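You operate a simulated robot arm through the tools that you are given. There is no shell and no other tool. Be economical: measure what you need, move in short steps, check, and stop when the job is done.

You run a simulated robot arm. Do the job below in one go: nothing can be reset, and whatever is moved stays where it is left.

## Task
Rake the clumps out of BED 2 and lock its cover again.
Fine: use the green-grip rake and put it back. Set down upright: green-grip rake. What is to be rubbed or washed off counts as gone when no trace of it is left.

The check looks at the end state, three seconds after you hand in, the way a careful person would. Anything else that was tipped, shoved, dropped, spilled or broken makes it a failure. A push-on lid holds only when it is set on centred and level and pressed home; a screw cap is set on level and turned clockwise until tight.

## Robot
A 7-joint arm with a two-finger parallel gripper, fixed in place. Base frame: the origin is at the foot of the arm, x ahead of it, y to its left, z up. Units: mm, rad, N and s.
With the tool pointing down near the work surface it reaches from about 360 to 780 mm from the base axis. Its first joint turns from -2.897 to 2.897 rad. Payload 3.91 kg.
Tool frame: the origin (TCP) lies between the finger pads and is the grasp point; the fingertips stand 30 mm ahead of it; z points along the fingers, y is the line along which they close. Largest opening 110 mm; finger width 20, thickness 10; the body of the gripper, 48 by 112 mm, starts 55 mm behind the TCP.
Orientation is told as [roll, pitch, yaw] about the base's x, y, z axes, in that order, counted from this pose: with the fingers straight down and closing along the base's y, the tool's x points along the base's -x, its y along +y and its z along -z.

## Interface
- The arm moves only by the tool move_arm. Its argument "steps" is a list of rows, each a list of 7 numbers: the shift along the tool's x, y, z in units of 20 mm (1.0 is 20 mm), then the turn, a rotation vector about the tool's x, y, z in units of 4 degrees (1.0 is 4 degrees), then the finger opening in mm, from 0 to 110. In form: [[x, y, z, wx, wy, wz, grip], ...]. A call has 1 to 8 rows; each row shifts and turns the commanded pose from where the row before left it, along the tool's axes as they then stand. A call with a number of a shift or a turn outside -1 to 1 is refused whole. A row lasts 0.2 s, in which the tool goes at most 50 mm and 0.15 rad; a call with a longer step from one row to the next is refused whole, and so is a gripper value outside its range. Where a pose cannot be reached the arm comes as near as it can. A force on the tool above 40 N (or 10 N above the force at the start of the call, whichever is more), or a blocked arm, ends the call early, and 0.2 s more pass. Each finger travels about 153 mm/s and halts on what it meets, pressing with about 25 N; the grip force reading is that of the motor and also rises with nothing between the fingers. The clock runs only during rows and for 0.2 s after the last one: add rows that do not move to give the fingers time. It gives the time, the measured TCP pose, the force on the tool (base axes), the opening and the grip force at its end, in the units of the frame above (readings bear some noise), with the torque about the TCP (base axes, N m) and any sound that the robot's microphone picked up.
- Cameras (640 x 400 px; columns grow to the right, rows downward): "scene" is fixed at [389.9, -497, 1700]; the picture's right is [0.80, -0.60, 0.00], its down [-0.53, -0.70, -0.48] and it looks along [0.28, 0.38, -0.88] (base axes); focal length 214 px, centre (320, 200). "wrist" rides on the gripper at [77, 7, -114] in the tool frame; the picture's right is [-0.09, 1.00, 0.00], its down [-0.80, -0.07, -0.59] and it looks along [-0.59, -0.05, 0.80] (tool axes); focal length 270 px, centre (320, 200). There is no depth. A picture from a camera that has moved, and an enlarged one, comes with that camera's place and axes in the base frame and with its lens. The place of the scene camera against the robot may be out by one fixed shift of up to 18 mm in any direction.
- get_image(camera): a new picture of that camera. No time passes.
- move_column(by): slides the trunk up (or, below 0, down) by that many mm; the arm rides with it, the base frame stays. It gives what a move gives, with no picture.
- close_up(camera, box): a new picture of the part [left, top, right, bottom] of that camera's present view, enlarged. No time passes.
- finish_job(): hands the job in; it is judged then, once.

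Work in short steps. Places have to be worked out from the pictures, the camera data and where the tool is seen: move nearer, look again, correct. Check each grasp and each placing, and mend what went wrong. You have 120 turns and 76 pictures in all, those below and enlarged ones among them. Open the gripper and draw the arm clear of the work before you hand the job in, unless the task says otherwise; then end with one line.

The tools are called after "Call:" as name(argument=value, ...) on one line, values as JSON. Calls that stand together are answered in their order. move_arm: Moves the arm, as the interface text tells. Its arguments: {"type":"object","properties":{"steps":{"type":"array","items":{"type":"array","items":{"type":"number"}}}},"required":["steps"]} The other tools are called the same way: move_column (by) slides the trunk up or down; get_image (camera) takes a picture; close_up (camera, box) takes an enlarged picture of a part of a camera's view; finish_job () hands the job in.

At the start:

```text
t: 0.0
ee_pos: [411.5, 3.6, 1400.2]
tool_rot: [-0.001, 0.0, -0.001]
contact_force: [0.4, 0.1, -0.9]
moment: [0.01, -0.01, 0.06]
width: 110.0
gripper_force: 0.0
trunk travel left (down, up): [-575.0, 35.0]
```

scene: 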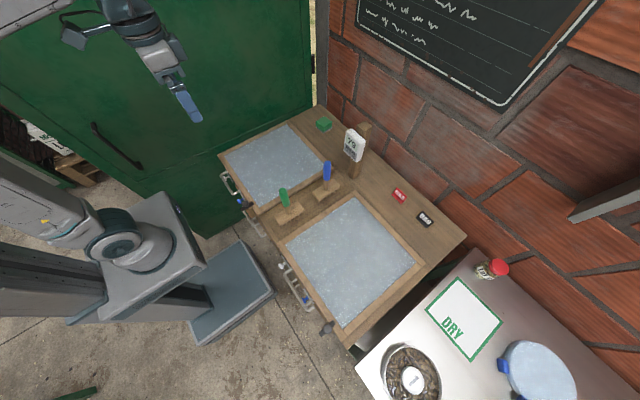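
wrist: 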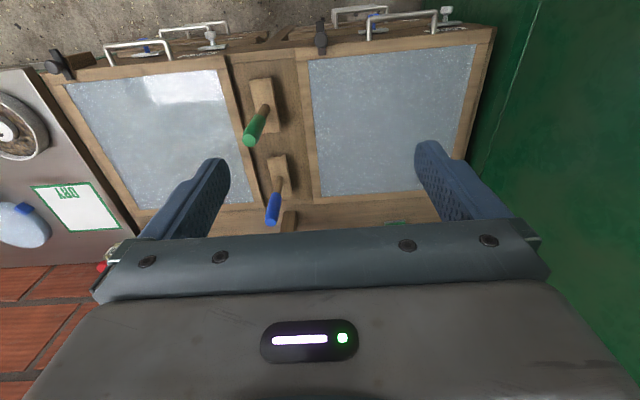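

The pictures show two covered beds, two rakes between them and latches on the front side. I'll enlarge the parts to read the labels and see how the covers lock.

Call:
close_up(camera="scene", box=[210, 100, 350, 220])

Call:
close_up(camera="scene", box=[260, 180, 470, 350])

Call:
close_up(camera="scene", box=[350, 0, 600, 110])

Call:
close_up(camera="wrist", box=[40, 0, 500, 240])

```text
3.33 times, centred on (280, 160) of scene
camera zoom: at [389.9, -497.0, 1700.0], right [0.8, -0.6, 0.0], down [-0.53, -0.7, -0.48], along [0.28, 0.38, -0.88], focal length 715 px, centre (453, 333)
```

zoom: 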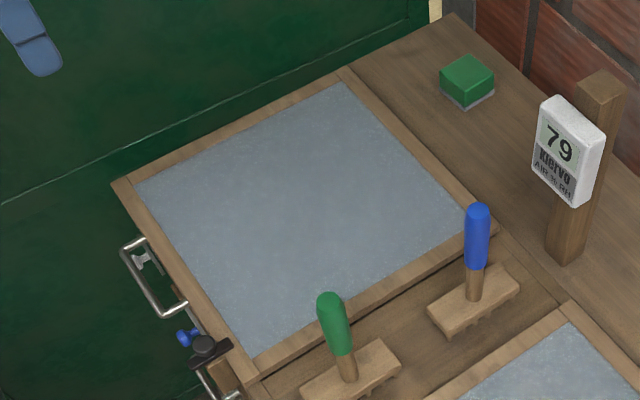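

```text
2.35 times, centred on (365, 265) of scene
camera zoom: at [389.9, -497.0, 1700.0], right [0.8, -0.6, 0.0], down [-0.53, -0.7, -0.48], along [0.28, 0.38, -0.88], focal length 505 px, centre (214, 47)
```

zoom: 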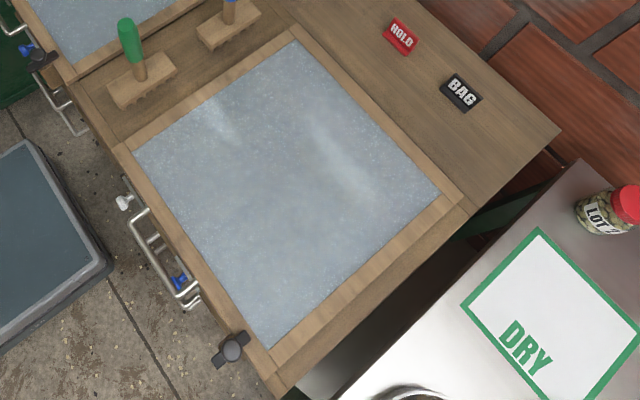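

```text
2.56 times, centred on (475, 55) of scene
camera zoom: at [389.9, -497.0, 1700.0], right [0.8, -0.6, 0.0], down [-0.53, -0.7, -0.48], along [0.28, 0.38, -0.88], focal length 549 px, centre (-77, 571)
```

zoom: 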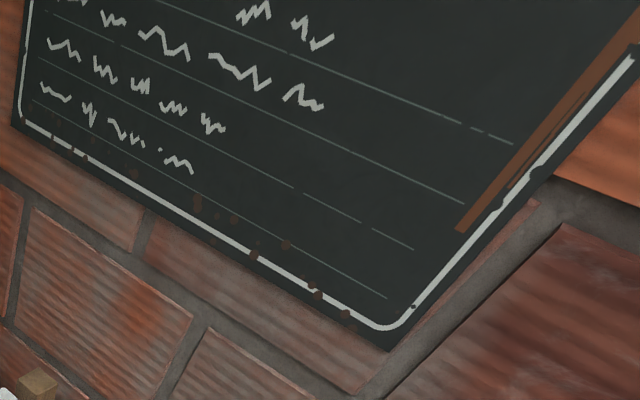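

```text
1.39 times, centred on (270, 120) of wrist
camera zoom: at [333.9, 9.8, 1514.3], right [0.09, 1.0, 0.0], down [0.8, -0.07, 0.59], along [0.59, -0.05, -0.8], focal length 376 px, centre (390, 311)
```

zoom: 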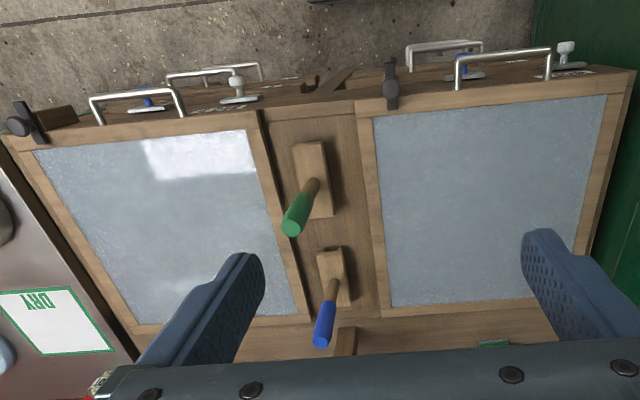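

The rake's block triangulates to about (506,-128,925). I'll enlarge the bench's front edge, where the handles and labels are.

Call:
close_up(camera="wrist", box=[40, 0, 270, 100])

Call:
close_up(camera="wrist", box=[270, 0, 500, 100])

Call:
close_up(camera="scene", box=[340, 240, 600, 400])

```text
2.78 times, centred on (155, 50) of wrist
camera zoom: at [333.9, 9.8, 1514.3], right [0.09, 1.0, 0.0], down [0.8, -0.07, 0.59], along [0.59, -0.05, -0.8], focal length 752 px, centre (779, 617)
```

zoom: 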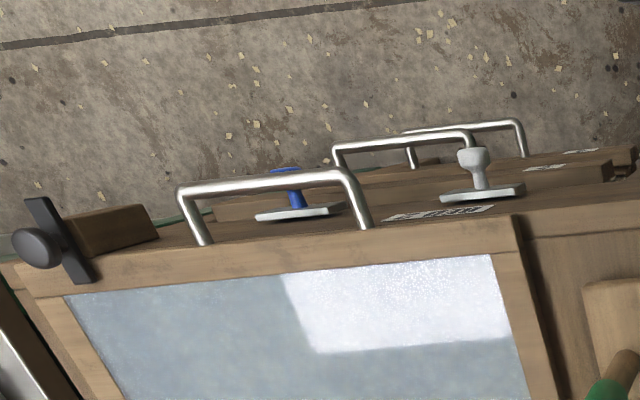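

```text
2.78 times, centred on (385, 50) of wrist
camera zoom: at [333.9, 9.8, 1514.3], right [0.09, 1.0, 0.0], down [0.8, -0.07, 0.59], along [0.59, -0.05, -0.8], focal length 752 px, centre (139, 617)
```

zoom: 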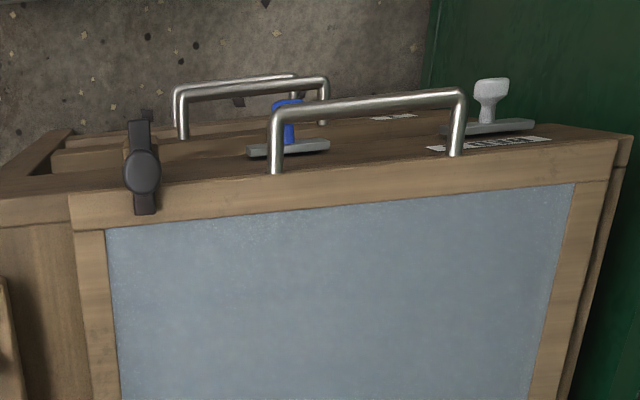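

```text
2.46 times, centred on (470, 320) of scene
camera zoom: at [389.9, -497.0, 1700.0], right [0.8, -0.6, 0.0], down [-0.53, -0.7, -0.48], along [0.28, 0.38, -0.88], focal length 528 px, centre (-49, -95)
```

zoom: 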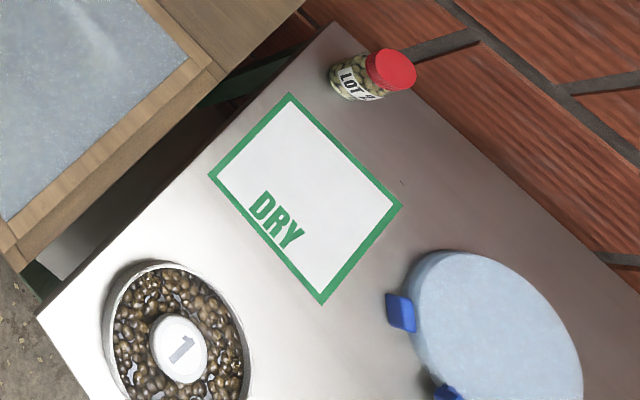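

The front has handles, knobs and black turn-buttons, and I need to see it face on. I'll tilt the tool forward so the wrist camera looks ahead.

Call:
move_arm(steps=[[0.6, 0, 0, 0, -1, 0, 110], [0.6, 0, 0, 0, -1, 0, 110], [0.6, 0, 0, 0, -1, 0, 110], [0.6, 0, 0, 0, -1, 0, 110], [0.6, 0, 0, 0, -1, 0, 110], [0.6, 0, -0.3, 0, -1, 0, 110], [0.6, 0, -0.3, 0, -1, 0, 110], [0.6, 0, -0.3, 0, -1, 0, 110]])

Call:
move_column(by=-260)

Call:
get_image(camera="wrist")

```text
t: 1.8
ee_pos: [311.2, 3.7, 1394.3]
tool_rot: [0.0, -0.561, 0.003]
contact_force: [-0.2, 0.7, 0.0]
moment: [0.0, 0.0, 0.0]
width: 109.9
gripper_force: 0.0
trunk travel left (down, up): [-575.0, 35.0]
```

```text
t: 3.7
ee_pos: [347.1, 6.8, 1148.1]
tool_rot: [-0.009, -0.414, 0.006]
contact_force: [0.6, 0.3, -0.8]
moment: [-0.01, -0.03, -0.02]
width: 109.9
gripper_force: 0.1
trunk travel left (down, up): [-372.0, 238.0]
stopped: the arm was blocked; the commanded pose is now the measured one
```

```text
66 pictures are left
camera wrist: at [229.5, 13.1, 1220.6], right [0.08, 1.0, 0.03], down [0.49, -0.06, 0.87], along [0.87, -0.06, -0.5], focal length 270 px, centre (320, 200)
```

wrist: 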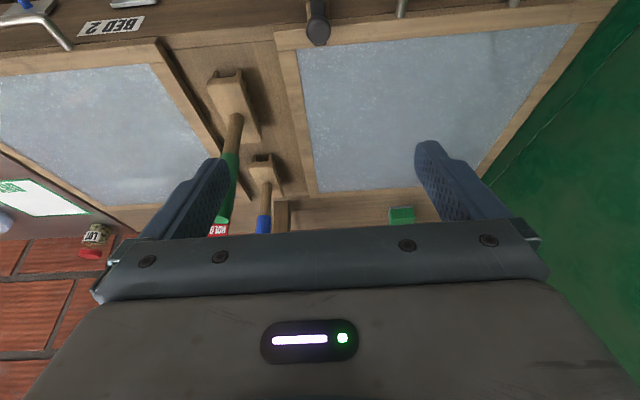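

BED 2 is the bed at -y (cover about x 403..730, y -535..-180). I'll swing the arm to y≈-320 ahead of its front so I can look at it face on.

Call:
move_arm(steps=[[0.2, -1, 0, 0, 0, 0, 110], [0.2, -1, 0, 0, 0, 0, 110], [0.2, -1, 0, 0, 0, 0, 110], [0.2, -1, 0, 0, 0, 0, 110], [0.2, -1, 0, 0, 0, 0, 110], [0.2, -1, 0, 0, 0, 0, 110], [0.2, -1, 0, 0, 0, 0, 110], [0.2, -1, 0, 0, 0, 0, 110]])

Call:
move_arm(steps=[[0.4, -1, -0.1, 0, 0, 0, 110], [0.4, -1, -0.1, 0, 0, 0, 110], [0.4, -1, -0.1, 0, 0, 0, 110], [0.4, -1, -0.1, 0, 0, 0, 110], [0.4, -1, -0.1, 0, 0, 0, 110], [0.4, -1, -0.1, 0, 0, 0, 110], [0.4, -1, -0.1, 0, 0, 0, 110], [0.4, -1, -0.1, 0, 0, 0, 110]])

Call:
get_image(camera="wrist")

```text
t: 5.5
ee_pos: [320.5, -152.3, 1137.1]
tool_rot: [-0.01, -0.409, 0.007]
contact_force: [0.4, -0.7, -0.2]
moment: [0.03, 0.0, -0.05]
width: 110.0
gripper_force: 0.0
trunk travel left (down, up): [-372.0, 238.0]
```

```text
t: 7.3
ee_pos: [251.5, -312.9, 1131.1]
tool_rot: [-0.01, -0.419, 0.006]
contact_force: [-0.2, -0.5, 0.3]
moment: [0.01, -0.01, 0.03]
width: 110.2
gripper_force: 0.0
trunk travel left (down, up): [-372.0, 238.0]
```

```text
65 pictures are left
camera wrist: at [133.6, -307.3, 1203.4], right [0.08, 1.0, 0.03], down [0.49, -0.06, 0.87], along [0.87, -0.06, -0.49], focal length 270 px, centre (320, 200)
```

wrist: 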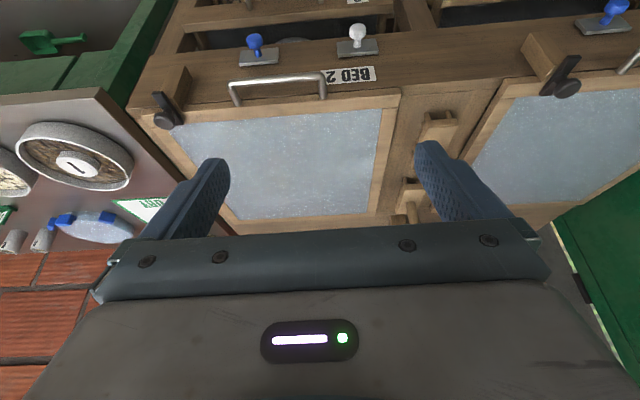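

BED 2's front is visible now: cover handle, black turn-button, a blue and a white knob on plates, and the label. I'll enlarge it.

Call:
close_up(camera="wrist", box=[120, 0, 440, 200])

Call:
close_up(camera="wrist", box=[0, 90, 200, 260])

```text
2.00 times, centred on (280, 100) of wrist
camera zoom: at [133.6, -307.3, 1203.4], right [0.08, 1.0, 0.03], down [0.49, -0.06, 0.87], along [0.87, -0.06, -0.49], focal length 541 px, centre (400, 400)
```

zoom: 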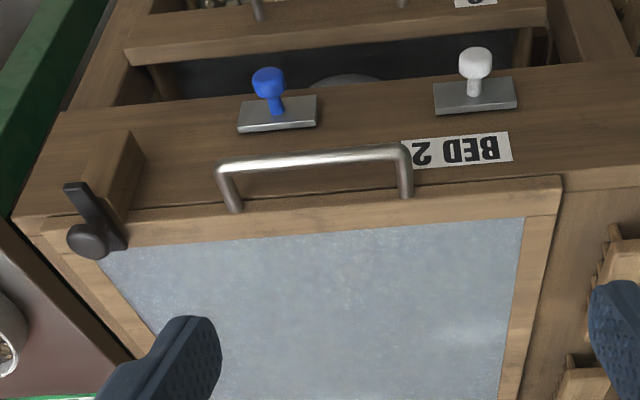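

```text
2.35 times, centred on (100, 175) of wrist
camera zoom: at [133.6, -307.3, 1203.4], right [0.08, 1.0, 0.03], down [0.49, -0.06, 0.87], along [0.87, -0.06, -0.49], focal length 636 px, centre (838, 259)
```

zoom: 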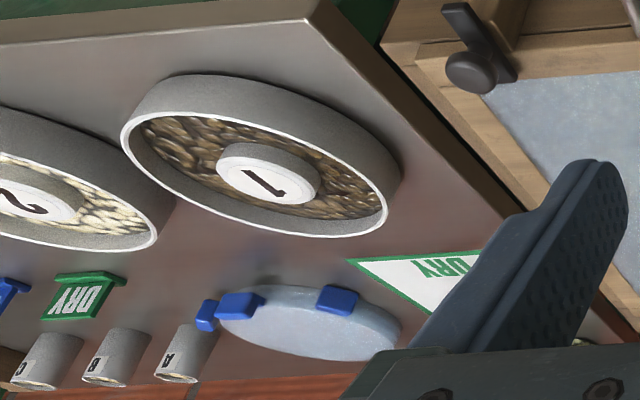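

Triangulating two views gives the turn-button's knob at about (394,-545,910) and the cover handle bar at about (373,-380,872), y -447..-312, sticking out toward me. I'll bring the tool upright and move above the turn-button for a closer look.

Call:
move_arm(steps=[[0, -1, 0, 0, 1, 0, 110], [0, -1, 0, 0, 1, 0, 110], [0, -1, 0, 0, 1, 0, 110], [0, -1, 0, 0, 1, 0, 110], [0, -1, 0, 0, 1, 0, 110], [0, -1, 0, 0, 1, 0, 110], [-1, -1, 0, 0, 0, 0, 110], [-1, -1, 0, 0, 0, 0, 110]])

Call:
move_arm(steps=[[-1, -1, 0, 0, 0, 0, 110], [-1, -1, 0, 0, 0, 0, 110], [-1, -1, 0.5, 0, 0, 0, 110], [-1, -0.5, 1, 0, 0, 0, 110], [0, 0, 1, 0, 0, 0, 110]])

Call:
get_image(camera="wrist")

```text
t: 9.1
ee_pos: [293.6, -471.7, 1133.9]
tool_rot: [-0.008, 0.003, 0.003]
contact_force: [-0.4, 0.5, -0.6]
moment: [0.03, 0.0, -0.03]
width: 109.9
gripper_force: 0.0
trunk travel left (down, up): [-372.0, 238.0]
```

```text
t: 10.3
ee_pos: [372.9, -545.4, 1085.0]
tool_rot: [-0.012, 0.003, 0.004]
contact_force: [-0.5, 0.2, 0.2]
moment: [0.03, 0.0, -0.03]
width: 110.1
gripper_force: 0.1
trunk travel left (down, up): [-372.0, 238.0]
```

```text
62 pictures are left
camera wrist: at [294.5, -537.7, 1197.8], right [0.09, 1.0, -0.01], down [0.8, -0.06, 0.59], along [0.59, -0.06, -0.8], focal length 270 px, centre (320, 200)
```

wrist: 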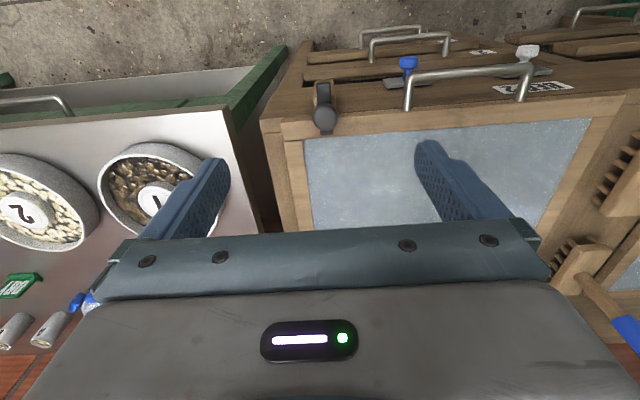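

Call:
close_up(camera="wrist", box=[260, 60, 420, 160])

Call:
close_up(camera="wrist", box=[560, 100, 640, 380])

```text
4.00 times, centred on (340, 110) of wrist
camera zoom: at [294.5, -537.7, 1197.8], right [0.09, 1.0, -0.01], down [0.8, -0.06, 0.59], along [0.59, -0.06, -0.8], focal length 1081 px, centre (240, 560)
```

zoom: 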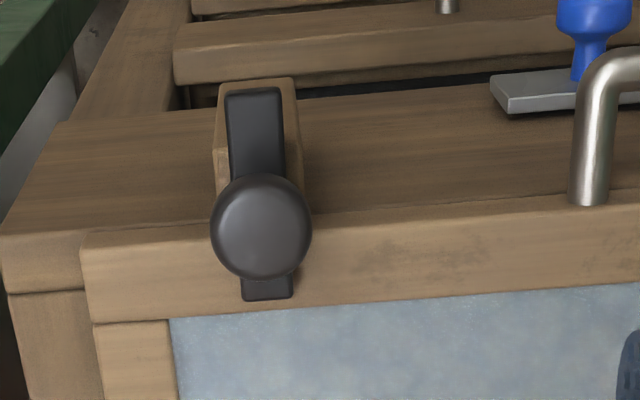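

```text
1.43 times, centred on (600, 240) of wrist
camera zoom: at [294.5, -537.7, 1197.8], right [0.09, 1.0, -0.01], down [0.8, -0.06, 0.59], along [0.59, -0.06, -0.8], focal length 386 px, centre (-80, 143)
```

zoom: 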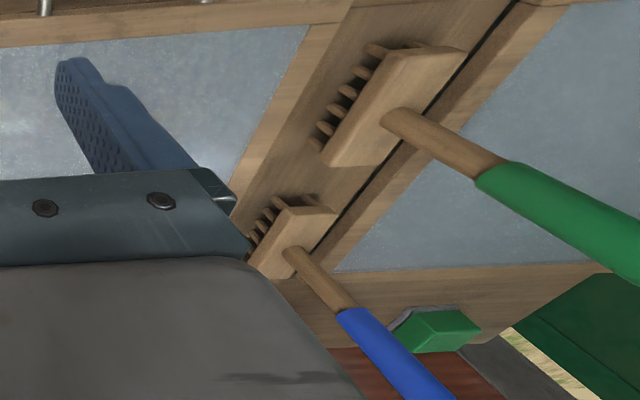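

The button's blade runs from its block (x≈364) over the cover frame (x≈420), with the pivot knob at (395,-544), about 27 mm wide. I'll descend onto the knob with open fingers.

Call:
move_arm(steps=[[-0.16, 0, 1, 0, 0, 0, 70], [-0.16, 0, 1, 0, 0, 0, 70], [-0.16, 0, 1, 0, 0, 0, 70], [-0.16, 0, 1, 0, 0, 0, 70], [-0.16, 0, 1, 0, 0, 0, 70], [-0.16, 0, 1, 0, 0, 0, 70], [-0.16, 0, 0.9, 0, 0, 0, 70]])

Call:
get_image(camera="wrist")

```text
t: 11.9
ee_pos: [394.1, -545.1, 946.9]
tool_rot: [-0.011, 0.0, 0.002]
contact_force: [-0.5, 0.5, -0.3]
moment: [0.03, 0.02, -0.02]
width: 70.2
gripper_force: 0.0
trunk travel left (down, up): [-372.0, 238.0]
```

```text
59 pictures are left
camera wrist: at [315.7, -538.6, 1059.9], right [0.09, 1.0, -0.01], down [0.8, -0.06, 0.59], along [0.59, -0.06, -0.8], focal length 270 px, centre (320, 200)
```

wrist: 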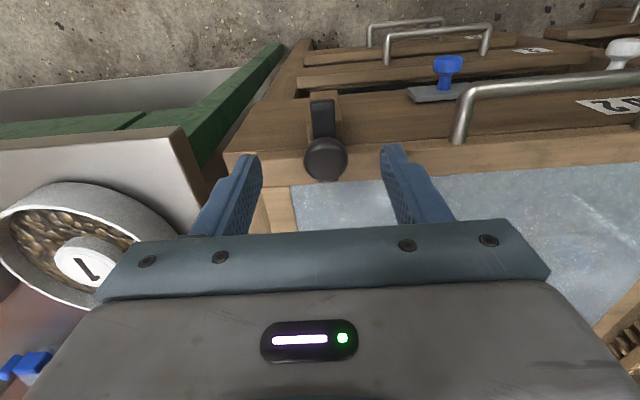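

The knob top refines to about (398,-544,902). I'll lower further to TCP z≈917, watching the force, and close.

Call:
move_arm(steps=[[-0.18, 0, 0.5, 0, 0, 0, 70], [0, 0, 0.5, 0, 0, 0, 70], [0, 0, 0.45, 0, 0, 0, 70], [0, 0, 0, 0, 0, 0, 20], [0, 0, 0, 0, 0, 0, 20], [0, 0, 0, 0, 0, 0, 20]])

Call:
get_image(camera="wrist")

```text
t: 13.3
ee_pos: [400.4, -543.3, 917.3]
tool_rot: [-0.006, 0.002, 0.002]
contact_force: [-1.6, 28.7, -8.0]
moment: [0.42, 0.13, -0.01]
width: 27.6
gripper_force: 45.0
trunk travel left (down, up): [-372.0, 238.0]
```

```text
58 pictures are left
camera wrist: at [321.6, -536.4, 1030.6], right [0.09, 1.0, -0.01], down [0.8, -0.07, 0.59], along [0.59, -0.06, -0.81], focal length 270 px, centre (320, 200)
```

wrist: 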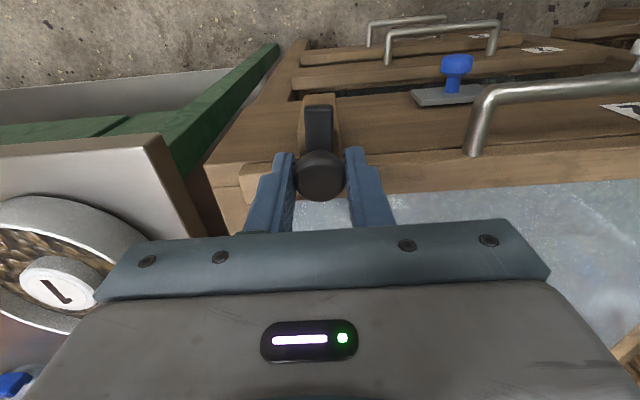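

Knob gripped at 27.6 mm, with a side force of about 29 N from being slightly off in y. I'll shift +y a little and start turning the button.

Call:
move_arm(steps=[[0, 0.15, 0, 0, 0, 0, 20], [0, 0, 0, 0, 0, 1, 20], [0, 0, 0, 0, 0, 1, 20], [0, 0, 0, 0, 0, 1, 20], [0, 0, 0, 0, 0, 1, 20], [0, 0, 0, 0, 0, 1, 20], [0, 0, 0, 0, 0, 1, 20]])

Call:
get_image(camera="wrist")

```text
t: 14.9
ee_pos: [398.4, -543.2, 917.9]
tool_rot: [-0.01, -0.004, -0.42]
contact_force: [8.6, 7.0, -11.3]
moment: [0.37, 0.83, -0.01]
width: 27.3
gripper_force: 45.0
trunk travel left (down, up): [-372.0, 238.0]
```

```text
57 pictures are left
camera wrist: at [330.8, -505.5, 1030.3], right [0.49, 0.87, -0.01], down [0.7, -0.38, 0.6], along [0.52, -0.3, -0.8], focal length 270 px, centre (320, 200)
```

wrist: 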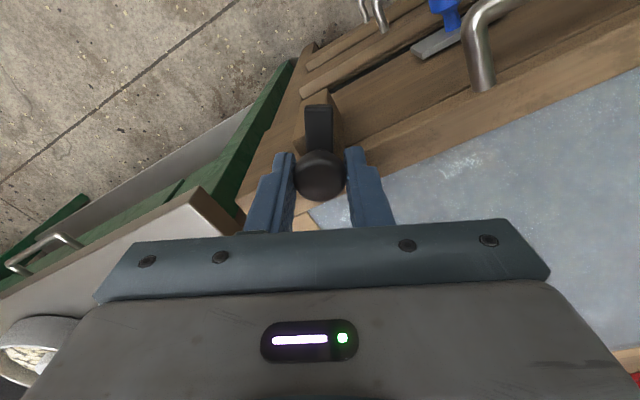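

The blade turns with the gripper, so I'll continue to about 90°.

Call:
move_arm(steps=[[0, 0, 0, 0, 0, 1, 20], [0, 0, 0, 0, 0, 1, 20], [0, 0, 0, 0, 0, 1, 20], [0, 0, 0, 0, 0, 1, 20], [0, 0, 0, 0, 0, 1, 20], [0, 0, 0, 0, 0, 1, 20], [0, 0, 0, 0, 0, 1, 20], [0, 0, 0, 0, 0, 1, 20]])

Call:
move_arm(steps=[[0, 0, 0, 0, 0, 1, 20], [0, 0, 0, 0, 0, 1, 20], [0, 0, 0, 0, 0, 1, 20], [0, 0, 0, 0, 0, 1, 20], [0, 0, 0, 0, 0, 1, 20], [0, 0, 0, 0, 0, 1, 20], [0, 0, 0, 0, 0, 1, 20], [0, 0, 0, 0, 0, 1, 20]])

Call:
get_image(camera="wrist")

```text
t: 16.7
ee_pos: [398.1, -542.9, 916.5]
tool_rot: [-0.006, -0.008, -0.977]
contact_force: [7.8, -9.3, -1.2]
moment: [0.41, 0.51, -0.02]
width: 27.5
gripper_force: 44.7
trunk travel left (down, up): [-372.0, 238.0]
```

```text
t: 18.5
ee_pos: [397.1, -544.4, 917.3]
tool_rot: [-0.003, -0.011, -1.536]
contact_force: [-1.5, -9.3, 2.1]
moment: [-0.35, 0.02, 0.39]
width: 27.4
gripper_force: 45.7
trunk travel left (down, up): [-372.0, 238.0]
```

```text
56 pictures are left
camera wrist: at [400.8, -466.7, 1029.9], right [1.0, -0.05, 0.0], down [-0.04, -0.8, 0.6], along [-0.03, -0.6, -0.8], focal length 270 px, centre (320, 200)
```

wrist: 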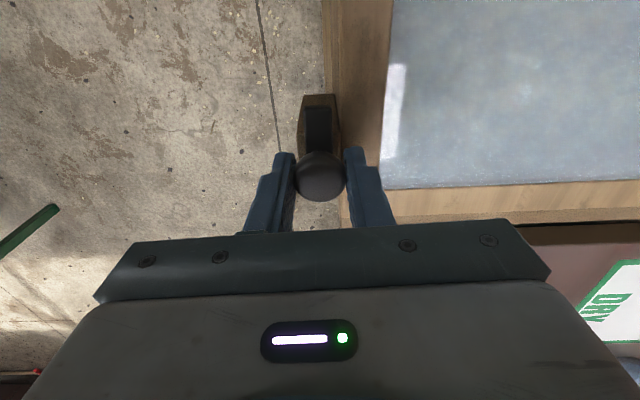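

The blade is at 90° and the z-torque has risen to 0.39, so it is probably at its stop, and it looks clear of the cover frame. I'll release, rise and check.

Call:
move_arm(steps=[[0, 0, 0, 0, 0, 0, 70], [0, 0, 0, 0, 0, 0, 70], [0, 0, -1, 0, 0, 0, 70], [0, 0, -1, 0, 0, 0, 70], [0, 0, -1, 0, 0, 0, 70], [0, 0, -1, 0, 0, 0, 70]])

Call:
close_up(camera="wrist", box=[240, 20, 480, 170])

```text
t: 19.9
ee_pos: [399.6, -542.7, 995.9]
tool_rot: [-0.002, -0.009, -1.537]
contact_force: [-0.9, -0.3, 0.4]
moment: [-0.05, -0.02, 0.0]
width: 69.9
gripper_force: 0.0
trunk travel left (down, up): [-372.0, 238.0]
```

```text
2.67 times, centred on (360, 95) of wrist
camera zoom: at [402.3, -465.2, 1109.6], right [1.0, -0.05, 0.0], down [-0.04, -0.8, 0.6], along [-0.03, -0.6, -0.8], focal length 721 px, centre (213, 480)
```

zoom: 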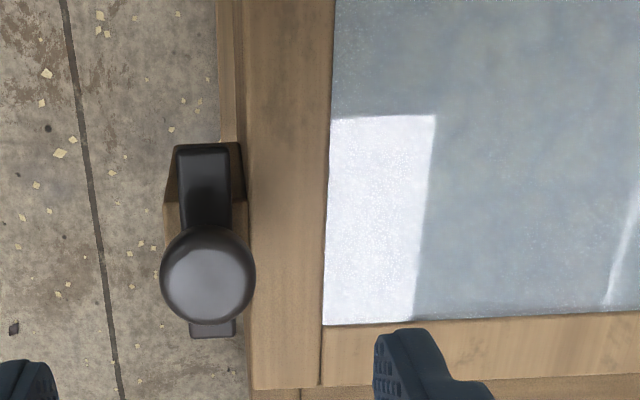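

The button lies along the front edge and the cover frame is free. Next I move over the handle bar, near (373,-380), keeping the fingers closing along x.

Call:
move_arm(steps=[[1, -0.2, 0, 0, 0, 0.48, 30], [1, -0.2, 0, 0, 0, 0, 30], [1, -0.2, 0, 0, 0, 0, 30], [1, -0.2, 0, 0, 0, 0, 30], [1, -0.2, 0, 0, 0, 0, 30], [1, -0.2, 0, 0, 0, 0, 30], [1, -0.2, 0, 0, 0, 0, 30], [1, 0, 0, 0, 0, 0, 30]])

Call:
get_image(camera="wrist")

```text
t: 21.7
ee_pos: [369.7, -379.7, 995.8]
tool_rot: [-0.002, -0.011, -1.567]
contact_force: [-0.7, 0.5, 0.0]
moment: [-0.03, 0.05, 0.0]
width: 30.1
gripper_force: 0.0
trunk travel left (down, up): [-372.0, 238.0]
```

```text
54 pictures are left
camera wrist: at [375.9, -303.1, 1108.8], right [1.0, -0.09, 0.0], down [-0.07, -0.79, 0.6], along [-0.05, -0.6, -0.8], focal length 270 px, centre (320, 200)
```

wrist: 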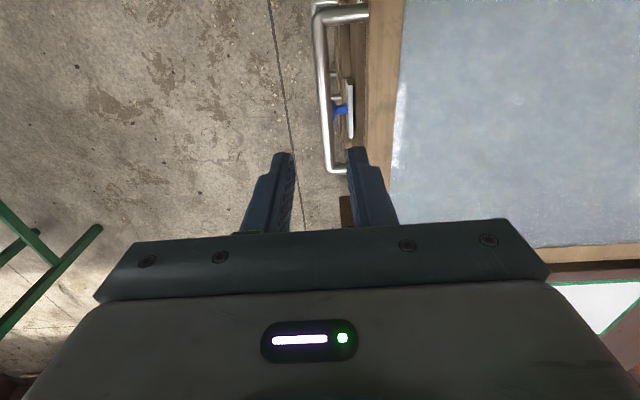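

The bar measures x≈374.5, y -442..-314, with about 36 mm clear to the cover's front, and the blue knob is well below at z≈766. I'll descend over the bar and close.

Call:
move_arm(steps=[[0, 0.24, 1, 0, 0, 0, 34], [0, 0, 1, 0, 0, 0, 34], [0, 0, 1, 0, 0, 0, 34], [0, 0, 1, 0, 0, 0, 34], [0, 0, 1, 0, 0, 0, 34], [0, 0, 1, 0, 0, 0, 34], [0, 0, 0, 0, 0, 0, 0], [0, 0, 0, 0, 0, 0, 0]])

Call:
get_image(camera="wrist")

```text
t: 23.5
ee_pos: [373.8, -383.1, 873.7]
tool_rot: [-0.001, -0.009, -1.57]
contact_force: [-1.6, 1.3, -1.7]
moment: [0.13, -0.05, -0.22]
width: 11.9
gripper_force: 45.3
trunk travel left (down, up): [-372.0, 238.0]
```

```text
53 pictures are left
camera wrist: at [380.1, -306.4, 987.6], right [1.0, -0.09, 0.0], down [-0.07, -0.8, 0.6], along [-0.05, -0.6, -0.8], focal length 270 px, centre (320, 200)
```

wrist: 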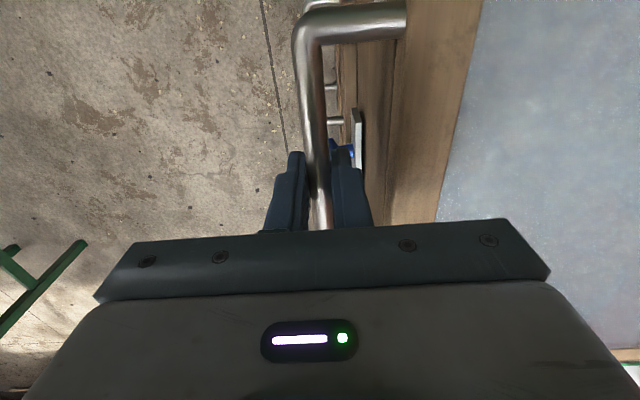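

The bar is gripped at 12 mm. I'll lift along an arc about a hinge near x≈778, starting with a few rows to test.

Call:
move_arm(steps=[[0, 0.02, -0.9, -0.64, 0, 0, 0], [0, 0.02, -0.9, -0.64, 0, 0, 0], [0, 0.02, -0.9, -0.64, 0, 0, 0], [0, 0.02, -0.9, -0.64, 0, 0, 0]])

Call:
get_image(camera="scene")

```text
t: 24.5
ee_pos: [379.1, -383.5, 945.4]
tool_rot: [0.182, -0.014, -1.567]
contact_force: [24.7, -7.5, -5.4]
moment: [0.3, -0.25, -0.6]
width: 11.8
gripper_force: 45.0
trunk travel left (down, up): [-372.0, 238.0]
stopped in row 4: the force on the tool passed its limit at 42 N (the readings are from after the stop); the commanded pose is now the measured one
```

```text
52 pictures are left
```

scene: 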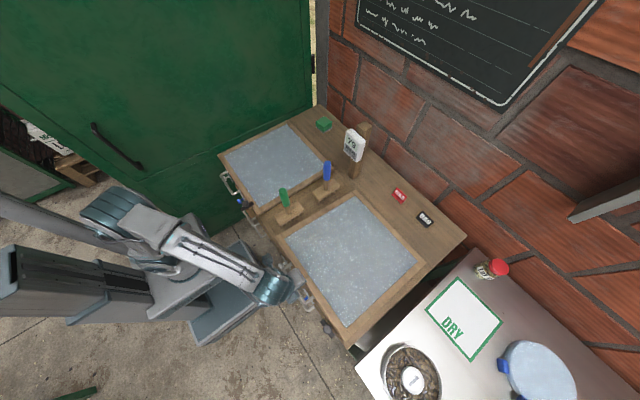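

The force tripped with a +x pull after a 72 mm rise. I'll look closer to see whether the cover really came up.

Call:
close_up(camera="scene", box=[260, 180, 470, 350])

Call:
get_image(camera="wrist")

```text
2.35 times, centred on (365, 265) of scene
camera zoom: at [389.9, -497.0, 1700.0], right [0.8, -0.6, 0.0], down [-0.53, -0.7, -0.48], along [0.28, 0.38, -0.88], focal length 505 px, centre (214, 47)
```

zoom: 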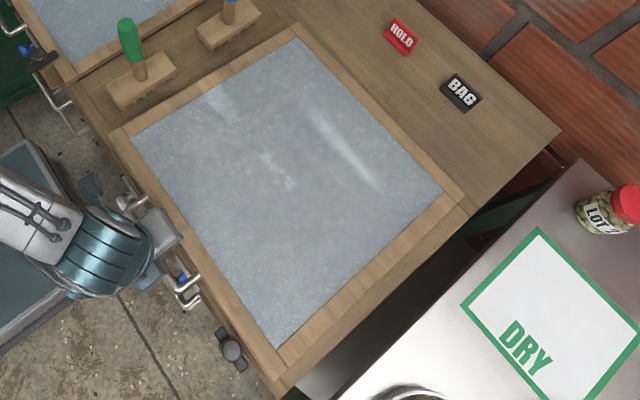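

```text
50 pictures are left
camera wrist: at [364.6, -305.7, 1058.2], right [0.98, -0.08, 0.18], down [-0.17, -0.79, 0.58], along [0.1, -0.6, -0.79], focal length 270 px, centre (320, 200)
```

wrist: 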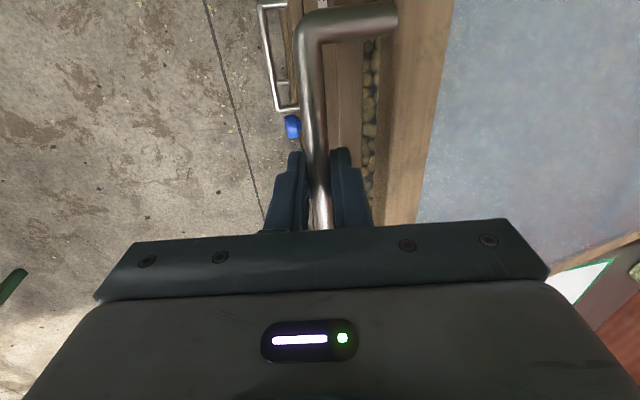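

The cover is open about 10° and the contents show at the gap. The pull means the hinge is lower or nearer than I assumed, so I'll add a +x correction and continue the arc.

Call:
move_arm(steps=[[0, 0.12, 0, 0, 0, 0, 0], [0, 0.055, -0.9, -0.64, 0, 0, 0], [0, 0.055, -0.9, -0.64, 0, 0, 0], [0, 0.055, -0.9, -0.64, 0, 0, 0], [0, 0.055, -0.9, -0.64, 0, 0, 0]])

```text
t: 25.1
ee_pos: [381.7, -382.7, 959.9]
tool_rot: [0.216, -0.013, -1.563]
contact_force: [23.7, -7.2, -6.4]
moment: [0.42, -0.25, -0.36]
width: 11.7
gripper_force: 45.1
trunk travel left (down, up): [-372.0, 238.0]
stopped in row 2: the force on the tool passed its limit at 46 N (the readings are from after the stop); the commanded pose is now the measured one
```

The +x pull persists, so I'll move only along the cover plane toward the hinge in small steps to see how the force responds.

Call:
move_arm(steps=[[0, 0.1, 0, 0, 0, 0, 0], [0, 0, 0, 0, 0, 0, 0]])

Call:
move_arm(steps=[[0, 0.1, 0, 0, 0, 0, 0], [0, 0, 0, 0, 0, 0, 0]])

```text
t: 25.7
ee_pos: [382.3, -384.0, 958.6]
tool_rot: [0.215, -0.015, -1.567]
contact_force: [23.3, -6.8, -7.0]
moment: [-0.67, -0.11, -0.62]
width: 11.5
gripper_force: 44.7
trunk travel left (down, up): [-372.0, 238.0]
```

```text
t: 26.3
ee_pos: [382.6, -383.7, 959.9]
tool_rot: [0.213, -0.014, -1.569]
contact_force: [16.5, -6.9, -7.6]
moment: [-0.56, 0.01, -0.46]
width: 11.5
gripper_force: 45.0
trunk travel left (down, up): [-372.0, 238.0]
```

That eases it by about 3.5 N/mm. I'll shift 5 mm more and go on with a slightly larger inward component.

Call:
move_arm(steps=[[0, 0.25, 0, 0, 0, 0, 0], [0, 0.08, -0.7, -0.5, 0, 0, 0], [0, 0.08, -0.7, -0.5, 0, 0, 0], [0, 0.08, -0.7, -0.5, 0, 0, 0], [0, 0, 0, 0, 0, 0, 0]])

```text
t: 27.2
ee_pos: [388.9, -382.0, 993.7]
tool_rot: [0.306, -0.019, -1.567]
contact_force: [24.4, -12.5, -9.3]
moment: [0.0, -0.24, -0.52]
width: 11.6
gripper_force: 45.1
trunk travel left (down, up): [-372.0, 238.0]
stopped in row 4: the force on the tool passed its limit at 45 N (the readings are from after the stop); the commanded pose is now the measured one
```

I tilted the wrong way for the arc: with this tilt the tool's -z also moves toward -x, which explains the pull. The bar can roll in the fingers, so I'll keep the tilt and command the arc in base axes, easing +x first.

Call:
move_arm(steps=[[0, 0.286, 0.09, 0, 0, 0, 0], [0, 0.425, -0.616, 0, 0, 0, 0], [0, 0.425, -0.616, 0, 0, 0, 0], [0, 0.425, -0.616, 0, 0, 0, 0], [0, 0, 0, 0, 0, 0, 0]])

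```text
t: 28.4
ee_pos: [404.5, -383.2, 1036.9]
tool_rot: [0.305, -0.017, -1.567]
contact_force: [7.9, -11.3, -7.7]
moment: [0.14, 0.04, -0.37]
width: 11.6
gripper_force: 45.3
trunk travel left (down, up): [-372.0, 238.0]
```

Fitting the points puts the hinge at about (749, 888) with radius 375 and the cover now at 23°. I'll continue along that arc, tilting the tool gradually forward for reach.

Call:
move_arm(steps=[[0, 0.606, -0.666, -0.5, 0, 0, 0], [0, 0.658, -0.614, -0.5, 0, 0, 0], [0, 0.707, -0.557, -0.5, 0, 0, 0], [0, 0.75, -0.497, -0.5, 0, 0, 0], [0, 0.789, -0.432, -0.5, 0, 0, 0], [0, 0.822, -0.366, -0.5, 0, 0, 0], [0, 0, 0, 0, 0, 0, 0]])

```text
t: 30.1
ee_pos: [455.5, -381.8, 1130.9]
tool_rot: [0.518, -0.02, -1.574]
contact_force: [-22.8, -22.3, 13.2]
moment: [-0.03, 0.17, -0.46]
width: 11.6
gripper_force: 45.2
trunk travel left (down, up): [-372.0, 238.0]
```

The radial force has now flipped (too far inward), so the radius is larger: hinge near (805,877), R≈430, which agrees with the scene picture. I'll back off 5 mm and continue with that.

Call:
move_arm(steps=[[-0.12, -0.1, -0.225, 0, 0, 0, 0], [0, 0.875, -0.371, -0.5, 0, 0, 0], [0, 0.901, -0.301, -0.5, 0, 0, 0], [0, 0.922, -0.23, -0.5, 0, 0, 0], [0, 0.937, -0.157, -0.5, 0, 0, 0], [0, 0.946, -0.083, -0.5, 0, 0, 0], [0, 0, 0, 0, 0, 0, 0]])

```text
t: 31.6
ee_pos: [519.3, -381.2, 1202.8]
tool_rot: [0.689, -0.016, -1.566]
contact_force: [-4.0, -10.8, 0.2]
moment: [0.7, 0.07, -0.34]
width: 11.5
gripper_force: 45.2
trunk travel left (down, up): [-372.0, 238.0]
```

Forces are small on that arc, with the cover at about 49°. Continuing.

Call:
move_arm(steps=[[-0.05, 0.975, -0.008, -0.5, 0, 0, 0], [0, 0.972, 0.07, -0.5, 0, 0, 0], [0, 0.964, 0.147, -0.5, 0, 0, 0], [0, 0.949, 0.223, -0.5, 0, 0, 0], [0, 0.928, 0.298, -0.5, 0, 0, 0], [0, 0.901, 0.372, -0.5, 0, 0, 0], [0, 0.869, 0.443, -0.5, 0, 0, 0], [0, 0, 0, 0, 0, 0, 0]])

Call:
get_image(camera="scene")

```text
t: 33.5
ee_pos: [635.1, -381.3, 1276.0]
tool_rot: [0.936, -0.019, -1.57]
contact_force: [-3.3, -12.6, 8.2]
moment: [0.4, -0.08, -0.9]
width: 11.9
gripper_force: 45.1
trunk travel left (down, up): [-372.0, 238.0]
```

```text
49 pictures are left
```

scene: 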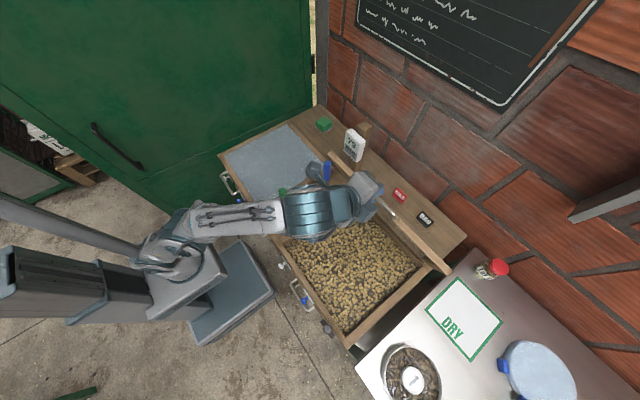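

The cover is at about 67° and BED 2's soil is visible. Continuing toward vertical with the tilt held.

Call:
move_arm(steps=[[-0.05, 0.828, 0.515, 0, 0, 0, 0], [0, 0.804, 0.552, 0, 0, 0, 0], [0, 0.779, 0.587, 0, 0, 0, 0], [0, 0.751, 0.621, 0, 0, 0, 0], [0, 0.722, 0.655, 0, 0, 0, 0], [0, 0.692, 0.687, 0, 0, 0, 0], [0, 0.661, 0.717, 0, 0, 0, 0], [0, 0, 0, 0, 0, 0, 0]])

```text
t: 34.0
ee_pos: [644.0, -380.8, 1278.8]
tool_rot: [0.947, -0.031, -1.585]
contact_force: [-6.1, -26.1, 17.5]
moment: [0.12, -0.06, -1.5]
width: 12.0
gripper_force: 45.4
out of reach, approached as far as the arm can: row 1, 2
trunk travel left (down, up): [-372.0, 238.0]
stopped in row 2: the force on the tool passed its limit at 42 N (the readings are from after the stop); the commanded pose is now the measured one
```

The arm is at its reach limit at 68°, because the column is too low for this height. I'll open the fingers slightly, with the lower finger still under the bar as a catch, to see whether the hinge holds the cover by itself.

Call:
move_arm(steps=[[0, 0, 0, 0, 0, 0, 16], [0, 0, 0, 0, 0, 0, 22], [0, 0, 0, 0, 0, 0, 28], [0, 0, 0, 0, 0, 0, 28]])

Call:
get_image(camera="wrist")

```text
t: 35.0
ee_pos: [647.3, -371.5, 1276.1]
tool_rot: [0.942, -0.027, -1.574]
contact_force: [-3.5, 3.4, 5.1]
moment: [0.2, 0.05, 0.06]
width: 26.7
gripper_force: 0.0
trunk travel left (down, up): [-372.0, 238.0]
```

```text
48 pictures are left
camera wrist: at [558.0, -293.1, 1346.9], right [0.59, -0.07, 0.81], down [-0.52, -0.79, 0.32], along [0.62, -0.61, -0.5], focal length 270 px, centre (320, 200)
```

wrist: 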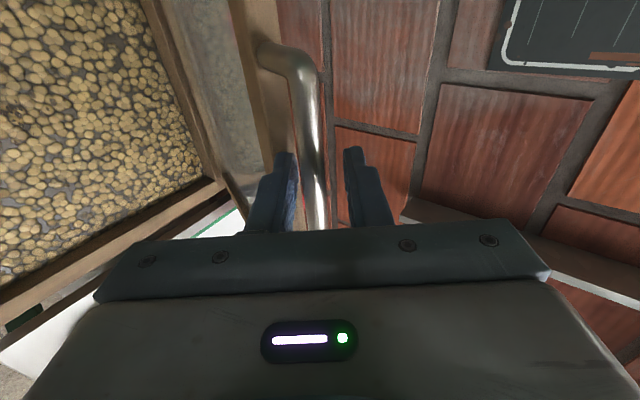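

The bar sits between the fingers, near the front one. I'll ease the tool a few millimetres along the falling direction and see whether the bar follows or stays.

Call:
move_arm(steps=[[0, -0.3, -0.15, 0, 0, 0, 28], [0, 0, 0, 0, 0, 0, 28], [0, 0, 0, 0, 0, 0, 28]])

Call:
close_up(camera="wrist", box=[220, 20, 420, 240])

```text
t: 35.8
ee_pos: [641.0, -371.3, 1274.2]
tool_rot: [0.94, -0.028, -1.573]
contact_force: [-4.0, 2.0, 6.4]
moment: [0.15, 0.07, 0.07]
width: 26.2
gripper_force: 0.0
trunk travel left (down, up): [-372.0, 238.0]
```

```text
1.82 times, centred on (320, 130) of wrist
camera zoom: at [552.1, -293.3, 1344.1], right [0.59, -0.07, 0.81], down [-0.52, -0.79, 0.32], along [0.62, -0.61, -0.5], focal length 491 px, centre (320, 327)
```

zoom: 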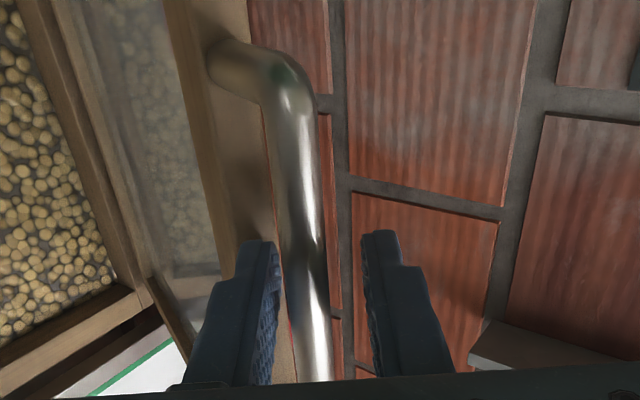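

The bar followed, so the cover doesn't hold itself at 67° and must go past vertical, which needs a higher column and a grip nearer y≈-335. With the bar resting on the lower finger I can raise the column in small bites and re-advance the arm, and the cover stays supported.

Call:
move_column(by=10)

Call:
move_arm(steps=[[0.5, 0, 0.4, 0, 0, 0, 28], [0.5, 0, 0.4, 0, 0, 0, 28], [0, 0, 0, 0, 0, 0, 28]])

Call:
close_up(camera="wrist", box=[220, 20, 420, 240])

```text
t: 36.4
ee_pos: [643.0, -374.2, 1281.4]
tool_rot: [0.936, -0.025, -1.576]
contact_force: [-1.0, 0.1, -4.3]
moment: [0.05, -0.03, -0.02]
width: 29.8
gripper_force: 1.7
trunk travel left (down, up): [-382.0, 228.0]
```

```text
t: 37.1
ee_pos: [649.6, -357.5, 1276.8]
tool_rot: [0.946, -0.03, -1.58]
contact_force: [-12.8, -23.8, 20.0]
moment: [-0.68, 0.24, -0.16]
width: 23.9
gripper_force: 0.1
trunk travel left (down, up): [-382.0, 228.0]
```

```text
1.82 times, centred on (320, 130) of wrist
camera zoom: at [561.1, -278.2, 1346.5], right [0.58, -0.07, 0.81], down [-0.53, -0.79, 0.32], along [0.62, -0.61, -0.49], focal length 491 px, centre (320, 327)
```

zoom: 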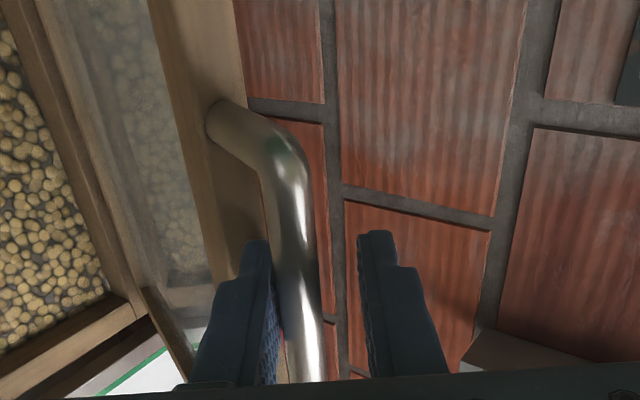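

The finger tip meets the frame face, so each bite would be short. It's simpler to lower the cover, raise the column, regrasp nearer its +y end and lift again, so I'll re-close on the bar and reverse the arc.

Call:
move_arm(steps=[[0, 0, -0.3, 0, 0, 0, 28], [0, 0, 0, 0, 0, 0, 0], [0, 0, 0, 0, 0, 0, 0]])

Call:
move_arm(steps=[[0, -0.821, -0.478, 0.5, 0, 0, 0], [0, -0.856, -0.412, 0.5, 0, 0, 0], [0, -0.886, -0.344, 0.5, 0, 0, 0], [0, -0.91, -0.273, 0.5, 0, 0, 0], [0, -0.929, -0.201, 0.5, 0, 0, 0], [0, -0.941, -0.127, 0.5, 0, 0, 0], [0, -0.949, -0.053, 0.5, 0, 0, 0], [0, -0.95, 0.022, 0.5, 0, 0, 0]])

```text
t: 38.0
ee_pos: [650.9, -350.7, 1275.7]
tool_rot: [0.939, -0.02, -1.569]
contact_force: [-2.2, -2.9, 1.3]
moment: [1.33, -0.05, 0.19]
width: 11.6
gripper_force: 45.1
trunk travel left (down, up): [-382.0, 228.0]
```

```text
t: 39.8
ee_pos: [522.6, -350.4, 1194.7]
tool_rot: [0.66, -0.029, -1.569]
contact_force: [0.7, 15.8, 1.5]
moment: [1.22, -0.15, -0.16]
width: 11.9
gripper_force: 45.0
trunk travel left (down, up): [-382.0, 228.0]
```

Lowering goes smoothly with small forces. Continuing down.

Call:
move_arm(steps=[[0, -0.946, 0.084, 0.5, 0, 0, 0], [0, -0.937, 0.158, 0.5, 0, 0, 0], [0, -0.921, 0.231, 0.5, 0, 0, 0], [0, -0.9, 0.303, 0.5, 0, 0, 0], [0, -0.874, 0.373, 0.5, 0, 0, 0], [0, -0.842, 0.44, 0.5, 0, 0, 0], [0, -0.805, 0.505, 0.5, 0, 0, 0], [0, -0.763, 0.566, 0.5, 0, 0, 0]])

```text
t: 41.5
ee_pos: [428.5, -354.4, 1077.7]
tool_rot: [0.378, -0.028, -1.57]
contact_force: [4.8, 27.0, -2.9]
moment: [0.84, -0.08, -0.27]
width: 11.5
gripper_force: 45.4
trunk travel left (down, up): [-382.0, 228.0]
```

Continuing down with a small +y shift to ease the side force.

Call:
move_arm(steps=[[0.25, -0.712, 0.629, 0.5, 0, 0, 0], [0, -0.659, 0.685, 0.5, 0, 0, 0], [0, -0.603, 0.734, 0.5, 0, 0, 0], [0, -0.544, 0.779, 0.5, 0, 0, 0], [0, -0.479, 0.82, 0.5, 0, 0, 0], [0, -0.413, 0.855, 0.5, 0, 0, 0], [0, -0.344, 0.886, 0.5, 0, 0, 0]])

```text
t: 43.1
ee_pos: [383.4, -354.8, 951.8]
tool_rot: [0.134, -0.025, -1.571]
contact_force: [-11.8, 18.2, 2.2]
moment: [0.28, 0.0, -0.05]
width: 11.6
gripper_force: 45.3
trunk travel left (down, up): [-382.0, 228.0]
```

About 78 mm to go, so I'll finish lowering to the closed position gently.

Call:
move_arm(steps=[[0.1, -0.25, 0.875, 0.3, 0, 0, 0], [0, -0.22, 0.88, 0.3, 0, 0, 0], [0, -0.18, 0.88, 0.3, 0, 0, 0], [0, -0.14, 0.7, 0.3, 0, 0, 0], [0, -0.05, 0.3, 0.3, 0, 0, 0], [0, 0, 0.15, 0, 0, 0, 0]])

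```text
t: 44.5
ee_pos: [374.4, -355.1, 875.2]
tool_rot: [0.032, -0.027, -1.572]
contact_force: [-20.7, 12.3, -0.4]
moment: [-0.06, -0.04, 0.05]
width: 11.7
gripper_force: 45.0
trunk travel left (down, up): [-382.0, 228.0]
```

The cover is back down. I'll open the fingers and raise the column by 220 mm (straight up off the bar), then regrasp near y≈-334.

Call:
move_arm(steps=[[0, 0, 0, 0, 0, 0, 34], [0, 0, 0, 0, 0, 0, 34]])

Call:
move_column(by=220)

Call:
get_image(camera="wrist")

```text
t: 45.1
ee_pos: [376.7, -356.1, 873.6]
tool_rot: [0.032, -0.03, -1.572]
contact_force: [0.3, 0.1, 0.4]
moment: [0.01, -0.03, -0.01]
width: 34.0
gripper_force: 0.0
trunk travel left (down, up): [-382.0, 228.0]
```

```text
t: 47.5
ee_pos: [376.7, -355.1, 1094.3]
tool_rot: [0.031, -0.027, -1.573]
contact_force: [-0.4, 0.2, 0.9]
moment: [-0.01, 0.04, -0.05]
width: 34.2
gripper_force: 0.0
trunk travel left (down, up): [-602.0, 8.0]
```

```text
45 pictures are left
camera wrist: at [379.1, -276.0, 1206.4], right [1.0, -0.09, 0.03], down [-0.09, -0.78, 0.61], along [-0.03, -0.61, -0.79], focal length 270 px, centre (320, 200)
```

wrist: 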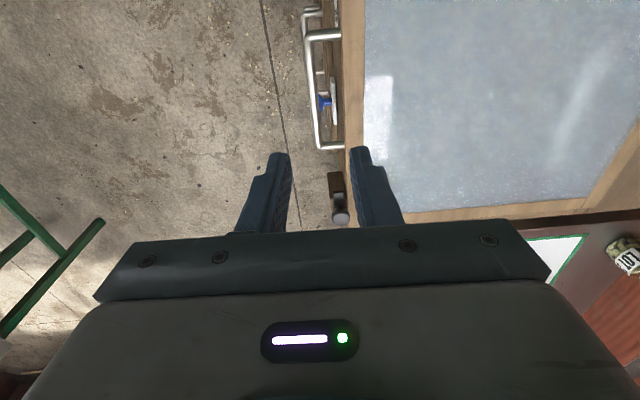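

The column is up. I'll straighten the small tilt and descend onto the bar at y≈-334.

Call:
move_arm(steps=[[0.2, -0.05, 1, 0.45, 0, 0, 34], [0.2, 0, 1, 0, 0, 0, 34], [0.2, 0, 1, 0, 0, 0, 34], [0.2, 0, 1, 0, 0, 0, 34], [0.2, 0, 1, 0, 0, 0, 34], [0, 0, 1, 0, 0, 0, 34]])

Call:
get_image(camera="wrist")

```text
t: 48.9
ee_pos: [376.6, -338.3, 972.5]
tool_rot: [-0.001, -0.025, -1.571]
contact_force: [0.0, 0.3, 0.6]
moment: [0.01, 0.01, -0.02]
width: 34.2
gripper_force: 0.0
trunk travel left (down, up): [-602.0, 8.0]
```

```text
44 pictures are left
camera wrist: at [383.0, -259.2, 1084.8], right [1.0, -0.09, 0.0], down [-0.07, -0.78, 0.62], along [-0.05, -0.61, -0.79], focal length 270 px, centre (320, 200)
```

wrist: 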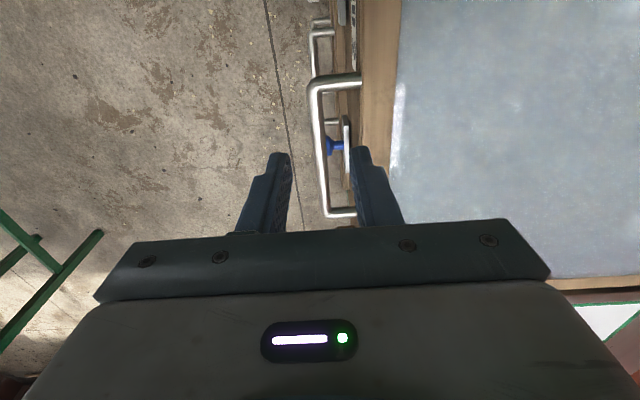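

Aligned with the bar at x≈375. I'll descend the last 98 mm and grip.

Call:
move_arm(steps=[[0.1, -0.06, 1, 0, 0, 0, 34], [0, 0, 1, 0, 0, 0, 34], [0, 0, 1, 0, 0, 0, 34], [0, 0, 1, 0, 0, 0, 34], [0, 0, 0.9, 0, 0, 0, 34], [0, 0, 0, 0, 0, 0, 0], [0, 0, 0, 0, 0, 0, 0]])

```text
t: 50.5
ee_pos: [374.9, -340.4, 874.0]
tool_rot: [-0.002, -0.027, -1.572]
contact_force: [-2.9, 0.6, -1.7]
moment: [0.25, -0.01, 0.06]
width: 12.1
gripper_force: 45.2
trunk travel left (down, up): [-602.0, 8.0]
```

Gripped. Lifting again along the (805,877), R≈430 arc, now tilting smoothly forward.

Call:
move_arm(steps=[[0, 0.022, -0.95, -0.5, 0, 0, 0], [0, 0.096, -0.945, -0.5, 0, 0, 0], [0, 0.17, -0.935, -0.5, 0, 0, 0], [0, 0.244, -0.918, -0.5, 0, 0, 0], [0, 0.316, -0.896, -0.5, 0, 0, 0], [0, 0.385, -0.869, -0.5, 0, 0, 0], [0, 0.453, -0.835, -0.5, 0, 0, 0], [0, 0.517, -0.797, -0.5, 0, 0, 0]])

Call:
move_arm(steps=[[0, 0.578, -0.754, -0.5, 0, 0, 0], [0, 0.636, -0.706, -0.5, 0, 0, 0], [0, 0.69, -0.653, -0.5, 0, 0, 0], [0, 0.739, -0.597, -0.5, 0, 0, 0], [0, 0.784, -0.537, -0.5, 0, 0, 0], [0, 0.824, -0.472, -0.5, 0, 0, 0], [0, 0.859, -0.406, -0.5, 0, 0, 0], [0, 0.888, -0.337, -0.5, 0, 0, 0]])

```text
t: 52.3
ee_pos: [400.4, -340.0, 1026.1]
tool_rot: [0.282, -0.028, -1.575]
contact_force: [-15.5, -16.8, 2.0]
moment: [-0.33, 0.16, -0.27]
width: 11.8
gripper_force: 45.0
trunk travel left (down, up): [-602.0, 8.0]
```

```text
t: 54.1
ee_pos: [475.8, -336.3, 1156.5]
tool_rot: [0.562, -0.028, -1.576]
contact_force: [-14.4, -23.8, 6.7]
moment: [-0.38, 0.17, -0.78]
width: 11.9
gripper_force: 45.2
trunk travel left (down, up): [-602.0, 8.0]
```

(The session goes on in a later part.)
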